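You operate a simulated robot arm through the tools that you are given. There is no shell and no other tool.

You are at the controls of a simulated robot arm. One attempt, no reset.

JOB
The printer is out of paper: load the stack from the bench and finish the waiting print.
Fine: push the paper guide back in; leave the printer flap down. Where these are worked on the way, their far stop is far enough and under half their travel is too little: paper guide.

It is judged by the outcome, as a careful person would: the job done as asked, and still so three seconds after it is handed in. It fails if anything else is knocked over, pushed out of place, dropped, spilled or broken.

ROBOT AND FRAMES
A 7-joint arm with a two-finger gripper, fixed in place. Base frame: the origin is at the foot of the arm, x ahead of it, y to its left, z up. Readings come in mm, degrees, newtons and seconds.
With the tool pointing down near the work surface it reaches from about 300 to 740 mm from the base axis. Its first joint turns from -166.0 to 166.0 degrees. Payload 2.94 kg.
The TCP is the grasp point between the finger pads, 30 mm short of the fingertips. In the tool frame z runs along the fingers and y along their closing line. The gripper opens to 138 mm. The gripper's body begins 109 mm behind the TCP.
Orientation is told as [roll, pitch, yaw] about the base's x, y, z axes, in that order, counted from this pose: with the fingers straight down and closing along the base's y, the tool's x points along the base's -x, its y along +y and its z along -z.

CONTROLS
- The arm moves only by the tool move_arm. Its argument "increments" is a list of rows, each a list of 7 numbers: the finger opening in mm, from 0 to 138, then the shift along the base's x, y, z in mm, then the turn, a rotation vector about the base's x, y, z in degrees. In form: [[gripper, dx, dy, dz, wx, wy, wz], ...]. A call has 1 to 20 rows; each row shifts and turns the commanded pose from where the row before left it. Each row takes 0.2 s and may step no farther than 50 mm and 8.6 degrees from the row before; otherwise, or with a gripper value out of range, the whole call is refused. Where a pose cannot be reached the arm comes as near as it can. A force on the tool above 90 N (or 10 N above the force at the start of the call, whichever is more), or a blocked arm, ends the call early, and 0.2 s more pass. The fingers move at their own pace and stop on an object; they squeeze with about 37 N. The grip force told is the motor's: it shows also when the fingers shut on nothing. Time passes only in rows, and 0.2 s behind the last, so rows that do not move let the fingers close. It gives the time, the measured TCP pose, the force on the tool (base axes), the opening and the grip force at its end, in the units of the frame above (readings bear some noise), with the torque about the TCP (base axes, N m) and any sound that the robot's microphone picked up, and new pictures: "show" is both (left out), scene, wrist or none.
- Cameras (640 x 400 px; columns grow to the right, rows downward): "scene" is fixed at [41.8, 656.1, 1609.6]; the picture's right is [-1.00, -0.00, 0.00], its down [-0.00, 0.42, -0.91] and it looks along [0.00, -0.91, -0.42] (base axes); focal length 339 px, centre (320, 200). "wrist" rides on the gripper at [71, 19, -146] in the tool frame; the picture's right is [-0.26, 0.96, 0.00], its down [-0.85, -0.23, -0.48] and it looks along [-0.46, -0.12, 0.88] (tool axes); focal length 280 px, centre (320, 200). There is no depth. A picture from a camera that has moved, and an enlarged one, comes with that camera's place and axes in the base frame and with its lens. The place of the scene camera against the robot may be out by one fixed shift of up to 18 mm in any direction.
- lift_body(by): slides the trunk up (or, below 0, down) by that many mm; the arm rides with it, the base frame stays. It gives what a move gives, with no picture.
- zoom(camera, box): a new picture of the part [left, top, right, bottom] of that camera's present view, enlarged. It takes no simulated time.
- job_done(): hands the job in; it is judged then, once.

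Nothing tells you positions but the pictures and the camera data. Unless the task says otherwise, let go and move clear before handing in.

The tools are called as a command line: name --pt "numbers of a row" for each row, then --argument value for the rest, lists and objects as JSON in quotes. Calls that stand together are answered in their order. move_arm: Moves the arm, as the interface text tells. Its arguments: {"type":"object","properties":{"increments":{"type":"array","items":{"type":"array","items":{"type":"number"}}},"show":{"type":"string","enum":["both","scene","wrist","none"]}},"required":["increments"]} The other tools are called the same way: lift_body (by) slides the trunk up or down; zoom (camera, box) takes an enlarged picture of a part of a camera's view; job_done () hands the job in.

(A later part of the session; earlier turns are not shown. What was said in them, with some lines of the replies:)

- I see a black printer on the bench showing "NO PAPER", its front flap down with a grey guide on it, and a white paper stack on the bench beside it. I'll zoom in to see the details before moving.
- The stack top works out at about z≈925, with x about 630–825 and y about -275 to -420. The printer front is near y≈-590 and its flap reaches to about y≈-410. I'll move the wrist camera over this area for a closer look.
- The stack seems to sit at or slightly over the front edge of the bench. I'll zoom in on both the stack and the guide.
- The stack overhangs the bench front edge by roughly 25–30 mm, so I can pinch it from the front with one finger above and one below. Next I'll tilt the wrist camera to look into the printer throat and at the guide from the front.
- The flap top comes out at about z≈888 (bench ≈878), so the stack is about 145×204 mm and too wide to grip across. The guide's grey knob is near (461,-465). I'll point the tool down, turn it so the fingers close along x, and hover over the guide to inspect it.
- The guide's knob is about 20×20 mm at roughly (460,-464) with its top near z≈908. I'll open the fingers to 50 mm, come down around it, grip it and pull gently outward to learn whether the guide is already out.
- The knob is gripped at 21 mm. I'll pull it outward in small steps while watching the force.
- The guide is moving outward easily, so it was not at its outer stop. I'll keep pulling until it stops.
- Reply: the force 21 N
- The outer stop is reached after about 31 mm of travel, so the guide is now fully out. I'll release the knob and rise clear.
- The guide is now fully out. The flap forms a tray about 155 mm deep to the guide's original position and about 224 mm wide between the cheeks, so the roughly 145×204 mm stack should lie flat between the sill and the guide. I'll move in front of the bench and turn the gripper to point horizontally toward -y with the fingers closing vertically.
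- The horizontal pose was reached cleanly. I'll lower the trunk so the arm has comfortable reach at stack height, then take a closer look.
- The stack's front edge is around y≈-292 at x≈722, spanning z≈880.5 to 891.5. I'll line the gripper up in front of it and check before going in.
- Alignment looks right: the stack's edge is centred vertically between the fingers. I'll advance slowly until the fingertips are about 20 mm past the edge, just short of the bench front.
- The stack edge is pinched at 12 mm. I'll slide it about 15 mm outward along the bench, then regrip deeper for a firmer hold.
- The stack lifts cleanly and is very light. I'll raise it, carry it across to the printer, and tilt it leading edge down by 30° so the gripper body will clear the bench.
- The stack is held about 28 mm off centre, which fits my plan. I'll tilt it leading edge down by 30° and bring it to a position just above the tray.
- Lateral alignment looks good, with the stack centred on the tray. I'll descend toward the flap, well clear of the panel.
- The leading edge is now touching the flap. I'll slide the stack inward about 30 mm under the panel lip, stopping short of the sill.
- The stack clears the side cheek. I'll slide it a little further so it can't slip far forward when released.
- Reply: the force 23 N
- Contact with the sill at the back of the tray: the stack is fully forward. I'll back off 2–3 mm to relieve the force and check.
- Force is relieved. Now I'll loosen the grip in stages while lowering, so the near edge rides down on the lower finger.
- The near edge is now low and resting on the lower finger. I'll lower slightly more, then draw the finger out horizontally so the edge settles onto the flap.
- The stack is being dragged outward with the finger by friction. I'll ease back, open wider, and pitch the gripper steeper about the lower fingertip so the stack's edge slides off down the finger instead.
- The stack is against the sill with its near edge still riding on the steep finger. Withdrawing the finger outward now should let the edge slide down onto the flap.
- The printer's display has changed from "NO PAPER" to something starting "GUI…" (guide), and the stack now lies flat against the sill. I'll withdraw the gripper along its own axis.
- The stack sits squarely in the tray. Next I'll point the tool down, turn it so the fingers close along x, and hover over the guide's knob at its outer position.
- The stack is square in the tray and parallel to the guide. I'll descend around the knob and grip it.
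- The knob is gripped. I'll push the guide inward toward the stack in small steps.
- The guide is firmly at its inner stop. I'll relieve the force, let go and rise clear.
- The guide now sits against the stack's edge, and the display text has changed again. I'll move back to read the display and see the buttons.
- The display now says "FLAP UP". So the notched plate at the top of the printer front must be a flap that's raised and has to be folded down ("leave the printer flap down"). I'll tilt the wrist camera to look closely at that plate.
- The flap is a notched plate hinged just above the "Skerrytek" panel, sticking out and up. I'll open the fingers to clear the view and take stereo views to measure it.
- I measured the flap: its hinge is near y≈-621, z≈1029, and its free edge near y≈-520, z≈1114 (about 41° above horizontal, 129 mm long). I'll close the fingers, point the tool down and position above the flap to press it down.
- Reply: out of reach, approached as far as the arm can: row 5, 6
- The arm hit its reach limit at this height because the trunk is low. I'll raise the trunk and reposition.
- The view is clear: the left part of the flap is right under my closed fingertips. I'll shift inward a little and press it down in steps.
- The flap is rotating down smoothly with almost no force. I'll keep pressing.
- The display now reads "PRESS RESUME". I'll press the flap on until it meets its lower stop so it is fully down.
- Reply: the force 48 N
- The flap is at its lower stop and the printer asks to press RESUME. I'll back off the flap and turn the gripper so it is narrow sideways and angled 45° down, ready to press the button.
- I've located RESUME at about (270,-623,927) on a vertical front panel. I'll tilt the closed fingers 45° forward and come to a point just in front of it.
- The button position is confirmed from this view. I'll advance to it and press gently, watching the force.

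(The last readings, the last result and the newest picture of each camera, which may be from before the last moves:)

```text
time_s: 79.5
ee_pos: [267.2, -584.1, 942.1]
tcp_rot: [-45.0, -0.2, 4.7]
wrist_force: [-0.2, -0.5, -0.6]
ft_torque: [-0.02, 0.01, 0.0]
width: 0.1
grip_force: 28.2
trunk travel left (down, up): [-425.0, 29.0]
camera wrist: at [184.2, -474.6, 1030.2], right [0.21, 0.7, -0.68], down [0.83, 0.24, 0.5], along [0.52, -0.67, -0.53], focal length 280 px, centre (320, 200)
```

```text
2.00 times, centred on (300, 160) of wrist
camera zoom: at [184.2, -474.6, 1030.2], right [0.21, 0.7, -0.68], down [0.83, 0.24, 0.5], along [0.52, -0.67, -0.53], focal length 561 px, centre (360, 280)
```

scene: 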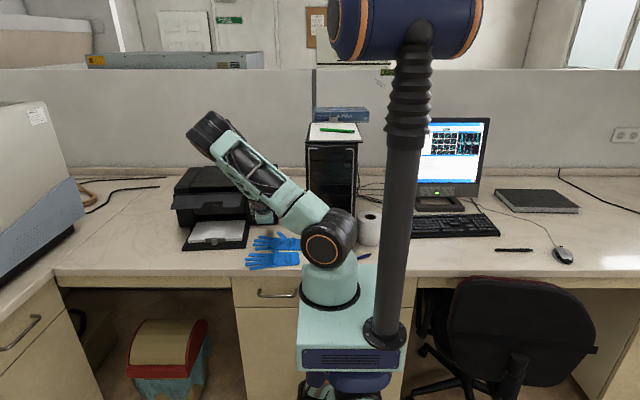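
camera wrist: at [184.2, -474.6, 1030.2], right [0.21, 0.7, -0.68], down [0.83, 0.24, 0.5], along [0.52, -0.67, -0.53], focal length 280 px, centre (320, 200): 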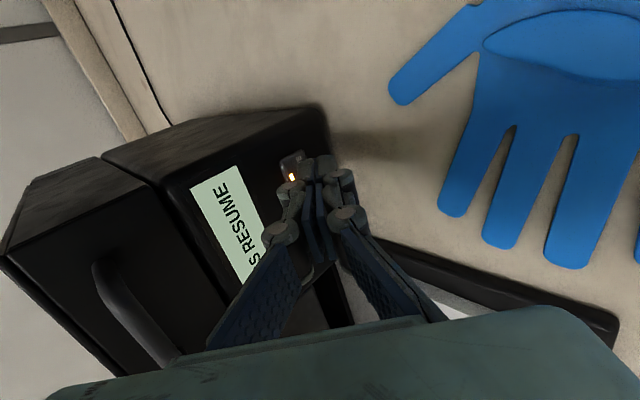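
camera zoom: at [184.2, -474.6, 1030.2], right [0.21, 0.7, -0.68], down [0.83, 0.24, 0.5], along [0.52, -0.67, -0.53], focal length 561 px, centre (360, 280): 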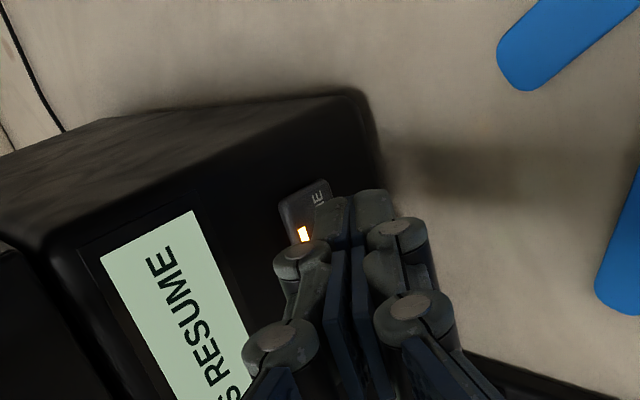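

move_arm --pt "0 0.2 -3 0 0 0 0" --pt "0 0.2 -3 0 0 0 0" --pt "0 0.2 -3 0 0 0 0" --pt "0 0.1 -2 0 0 0 0" --show "wrist"

zoom --camera "wrist" --box '[200, 60, 400, 260]'

```text
time_s: 80.5
ee_pos: [266.5, -594.9, 941.2]
tcp_rot: [-45.0, -0.3, 4.8]
wrist_force: [-0.1, -0.2, -0.4]
ft_torque: [0.01, -0.02, 0.0]
width: 0.0
grip_force: 28.1
trunk travel left (down, up): [-425.0, 29.0]
camera wrist: at [184.9, -485.3, 1030.2], right [0.21, 0.7, -0.68], down [0.83, 0.24, 0.5], along [0.52, -0.67, -0.53], focal length 280 px, centre (320, 200)
```

wrist: 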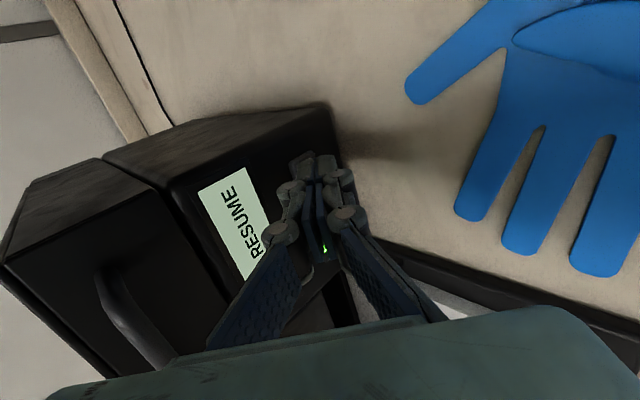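

```text
2.00 times, centred on (300, 160) of wrist
camera zoom: at [184.9, -485.3, 1030.2], right [0.21, 0.7, -0.68], down [0.83, 0.24, 0.5], along [0.52, -0.67, -0.53], focal length 561 px, centre (360, 280)
```

zoom: 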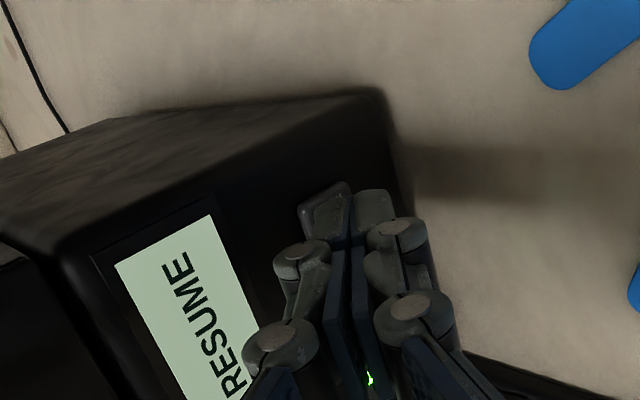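

move_arm --pt "0 0.1 -1.5 0 0 0 0" --pt "0 0.1 -1.5 0 0 0 0" --pt "0 0.1 -1.5 0 0 0 0" --show "both"

```text
time_s: 81.3
ee_pos: [266.7, -598.9, 942.3]
tcp_rot: [-45.0, -0.1, 4.9]
wrist_force: [0.6, 3.5, -0.1]
ft_torque: [0.07, 0.01, 0.03]
width: 0.2
grip_force: 28.9
trunk travel left (down, up): [-425.0, 29.0]
heard: click
camera wrist: at [184.9, -489.6, 1031.0], right [0.21, 0.7, -0.68], down [0.83, 0.24, 0.5], along [0.52, -0.67, -0.53], focal length 280 px, centre (320, 200)
```

scene: 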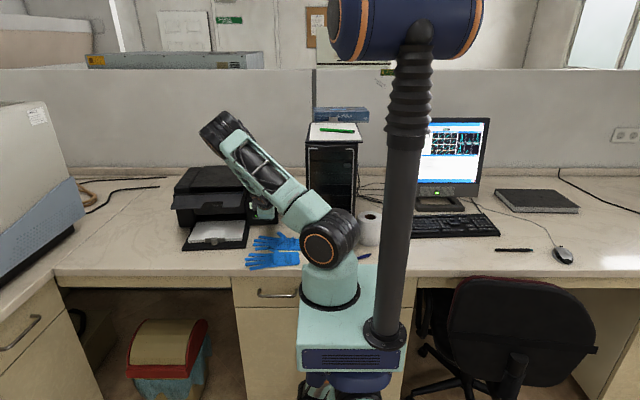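
wrist: 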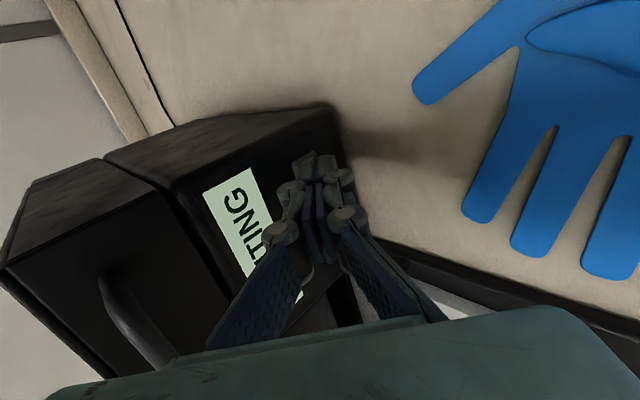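

A click was heard and the display now reads "…TING" (PRINTING). I'll back the finger straight out and move clear, then watch the print finish.

move_arm --pt "0 -0.4 5 0 0 0 0" --pt "0 -0.8 10 0 0 0 0" --pt "0 -1 20 5 0 0 0" --pt "0 -1 25 20 0 0 0" --pt "0 0 30 30 0 0 0" --pt "0 0 35 30 0 0 0" --pt "0 0 35 30 0 0 0" --show "both"

zoom --camera "scene" --box '[160, 130, 300, 260]'

```text
time_s: 82.9
ee_pos: [262.7, -435.5, 1056.2]
tcp_rot: [-45.0, -0.2, 4.8]
wrist_force: [-1.0, 0.1, -0.1]
ft_torque: [-0.02, -0.02, 0.02]
width: 0.0
grip_force: 28.0
trunk travel left (down, up): [-425.0, 29.0]
camera wrist: at [180.7, -326.8, 1145.8], right [0.21, 0.7, -0.68], down [0.83, 0.24, 0.5], along [0.52, -0.67, -0.53], focal length 280 px, centre (320, 200)
```

scene: 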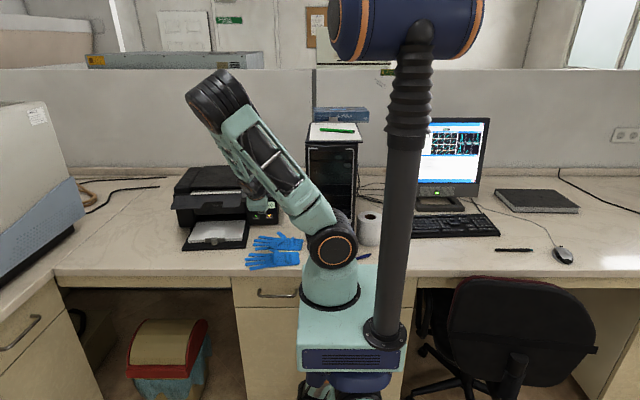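
wrist: 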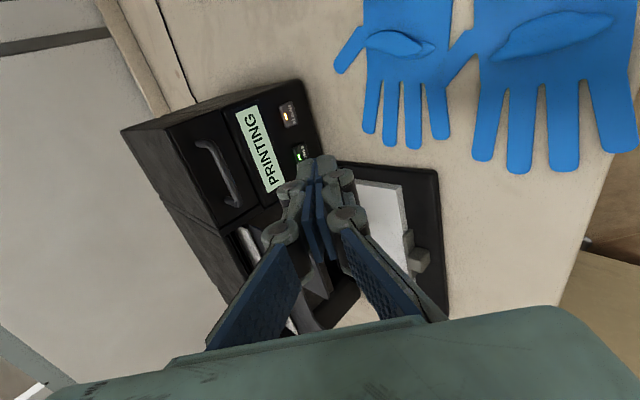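

```text
3.08 times, centred on (230, 195) of scene
camera zoom: at [41.8, 656.1, 1609.6], right [-1.0, 0.0, 0.0], down [0.0, 0.42, -0.91], along [0.0, -0.91, -0.42], focal length 1044 px, centre (597, 215)
```

zoom: 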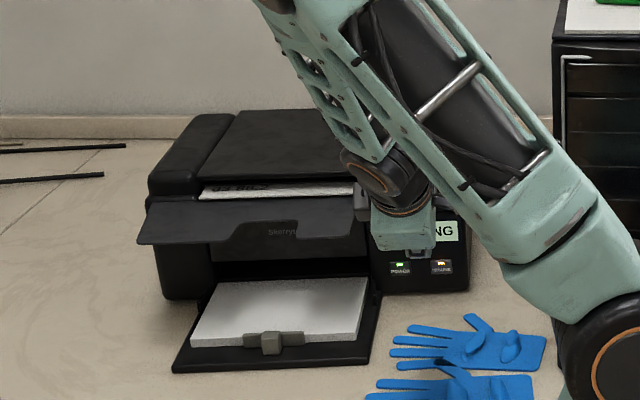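

The printer is printing and a sheet is emerging onto the flap. I'll move the arm well clear and wait for it to finish.

move_arm --pt "0 0 35 15 0 0 0" --pt "0 0 35 15 0 0 0" --pt "0 0 35 15 0 0 0" --pt "0 0 25 10 0 0 0" --pt "0 0 0 0 0 0 0" --pt "0 0 0 0 0 0 0" --pt "0 0 0 0 0 0 0" --pt "0 0 0 0 0 0 0" --pt "0 0 0 0 0 0 0" --pt "0 0 0 0 0 0 0" --show "both"

zoom --camera "scene" --box '[160, 130, 300, 260]'

```text
time_s: 85.1
ee_pos: [265.7, -309.5, 1111.9]
tcp_rot: [-44.9, -0.1, 4.7]
wrist_force: [0.1, 0.6, 0.2]
ft_torque: [-0.01, 0.01, -0.04]
width: 0.0
grip_force: 29.0
trunk travel left (down, up): [-425.0, 29.0]
camera wrist: at [184.2, -200.6, 1201.4], right [0.21, 0.7, -0.68], down [0.83, 0.24, 0.5], along [0.52, -0.67, -0.53], focal length 280 px, centre (320, 200)
```

scene: 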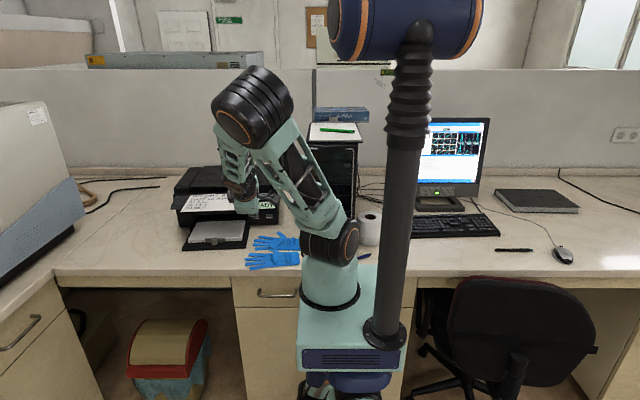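
wrist: 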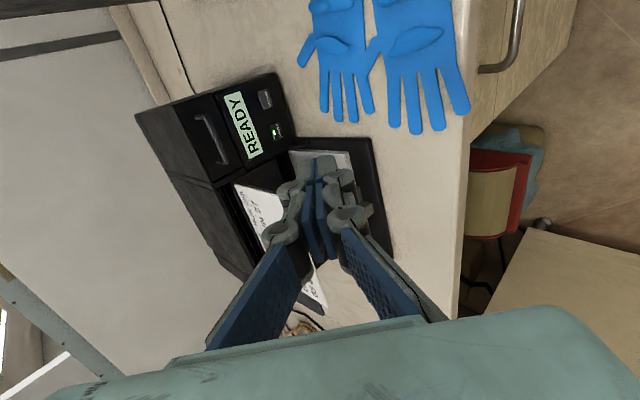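

```text
3.08 times, centred on (230, 195) of scene
camera zoom: at [41.8, 656.1, 1609.6], right [-1.0, 0.0, 0.0], down [0.0, 0.42, -0.91], along [0.0, -0.91, -0.42], focal length 1044 px, centre (597, 215)
```

zoom: 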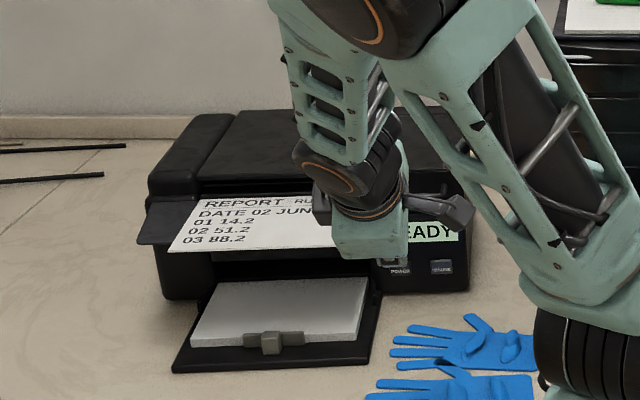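

The print is done: the report sheet lies on the flap and the display says READY. I'll move a little farther away for a last check of the guide, flap and surroundings.

move_arm --pt "30 0 20 35 0 0 0" --pt "30 0 20 35 0 0 0" --pt "30 0 20 35 0 0 0" --pt "30 0 0 35 0 0 0" --pt "30 0 0 0 0 0 0" --pt "30 0 0 0 0 0 0" --show "both"

zoom --camera "scene" --box '[160, 130, 310, 280]'

zoom --camera "wrist" --box '[120, 60, 420, 300]'

```text
time_s: 86.5
ee_pos: [264.3, -247.6, 1252.0]
tcp_rot: [-45.0, -0.2, 4.8]
wrist_force: [0.1, 0.2, 0.5]
ft_torque: [-0.01, 0.0, 0.01]
width: 29.9
grip_force: 0.0
trunk travel left (down, up): [-425.0, 29.0]
camera wrist: at [182.7, -138.1, 1340.0], right [0.21, 0.7, -0.68], down [0.83, 0.24, 0.5], along [0.52, -0.67, -0.53], focal length 280 px, centre (320, 200)
```

scene: 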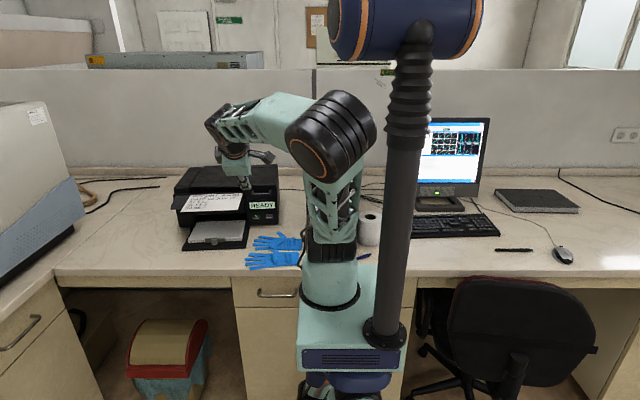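
wrist: 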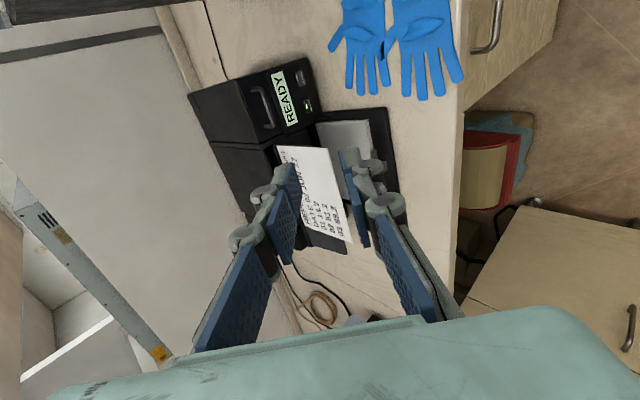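

```text
2.67 times, centred on (235, 205) of scene
camera zoom: at [41.8, 656.1, 1609.6], right [-1.0, 0.0, 0.0], down [0.0, 0.42, -0.91], along [0.0, -0.91, -0.42], focal length 905 px, centre (547, 187)
```

zoom: 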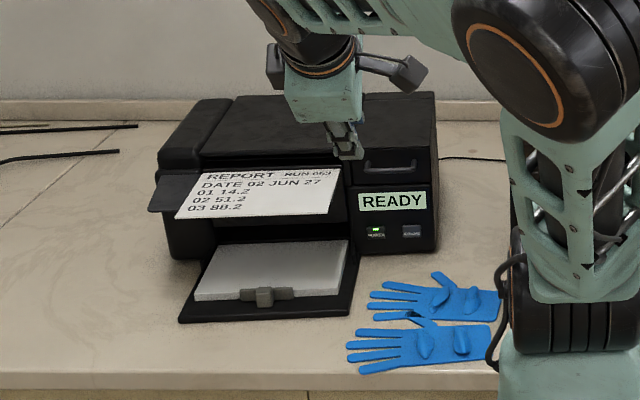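

```text
1.67 times, centred on (270, 180) of wrist
camera zoom: at [182.7, -138.1, 1340.0], right [0.21, 0.7, -0.68], down [0.83, 0.24, 0.5], along [0.52, -0.67, -0.53], focal length 467 px, centre (403, 233)
```

zoom: 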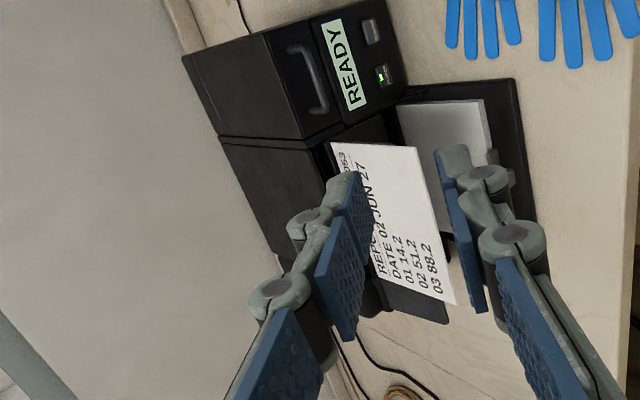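

The stack is loaded, the guide is pushed in and the flap is down. The report has printed, the display reads READY, nothing else was disturbed and the arm is clear, so I'm handing the job in.

job_done

```text
The job is handed in.
```

The paper is loaded and the waiting print is finished: the printed report sheet lies on the printer's flap and the display reads READY.

- **Paper stack:** it lies flat in the tray, squared up against the back.
- **Paper guide:** I pulled it out to its outer stop to load the stack, then pushed it back in to its inner stop.
- **Printer flap:** after loading, the display showed "FLAP UP", so I pressed the raised flap down to its stop and left it there.
- **Print:** I pressed RESUME once; it clicked, and the sheet came out onto the flap.

Nothing else on the bench was knocked or moved. The gripper is empty and the arm is clear of the printer. I handed the job in but have not seen its verdict.
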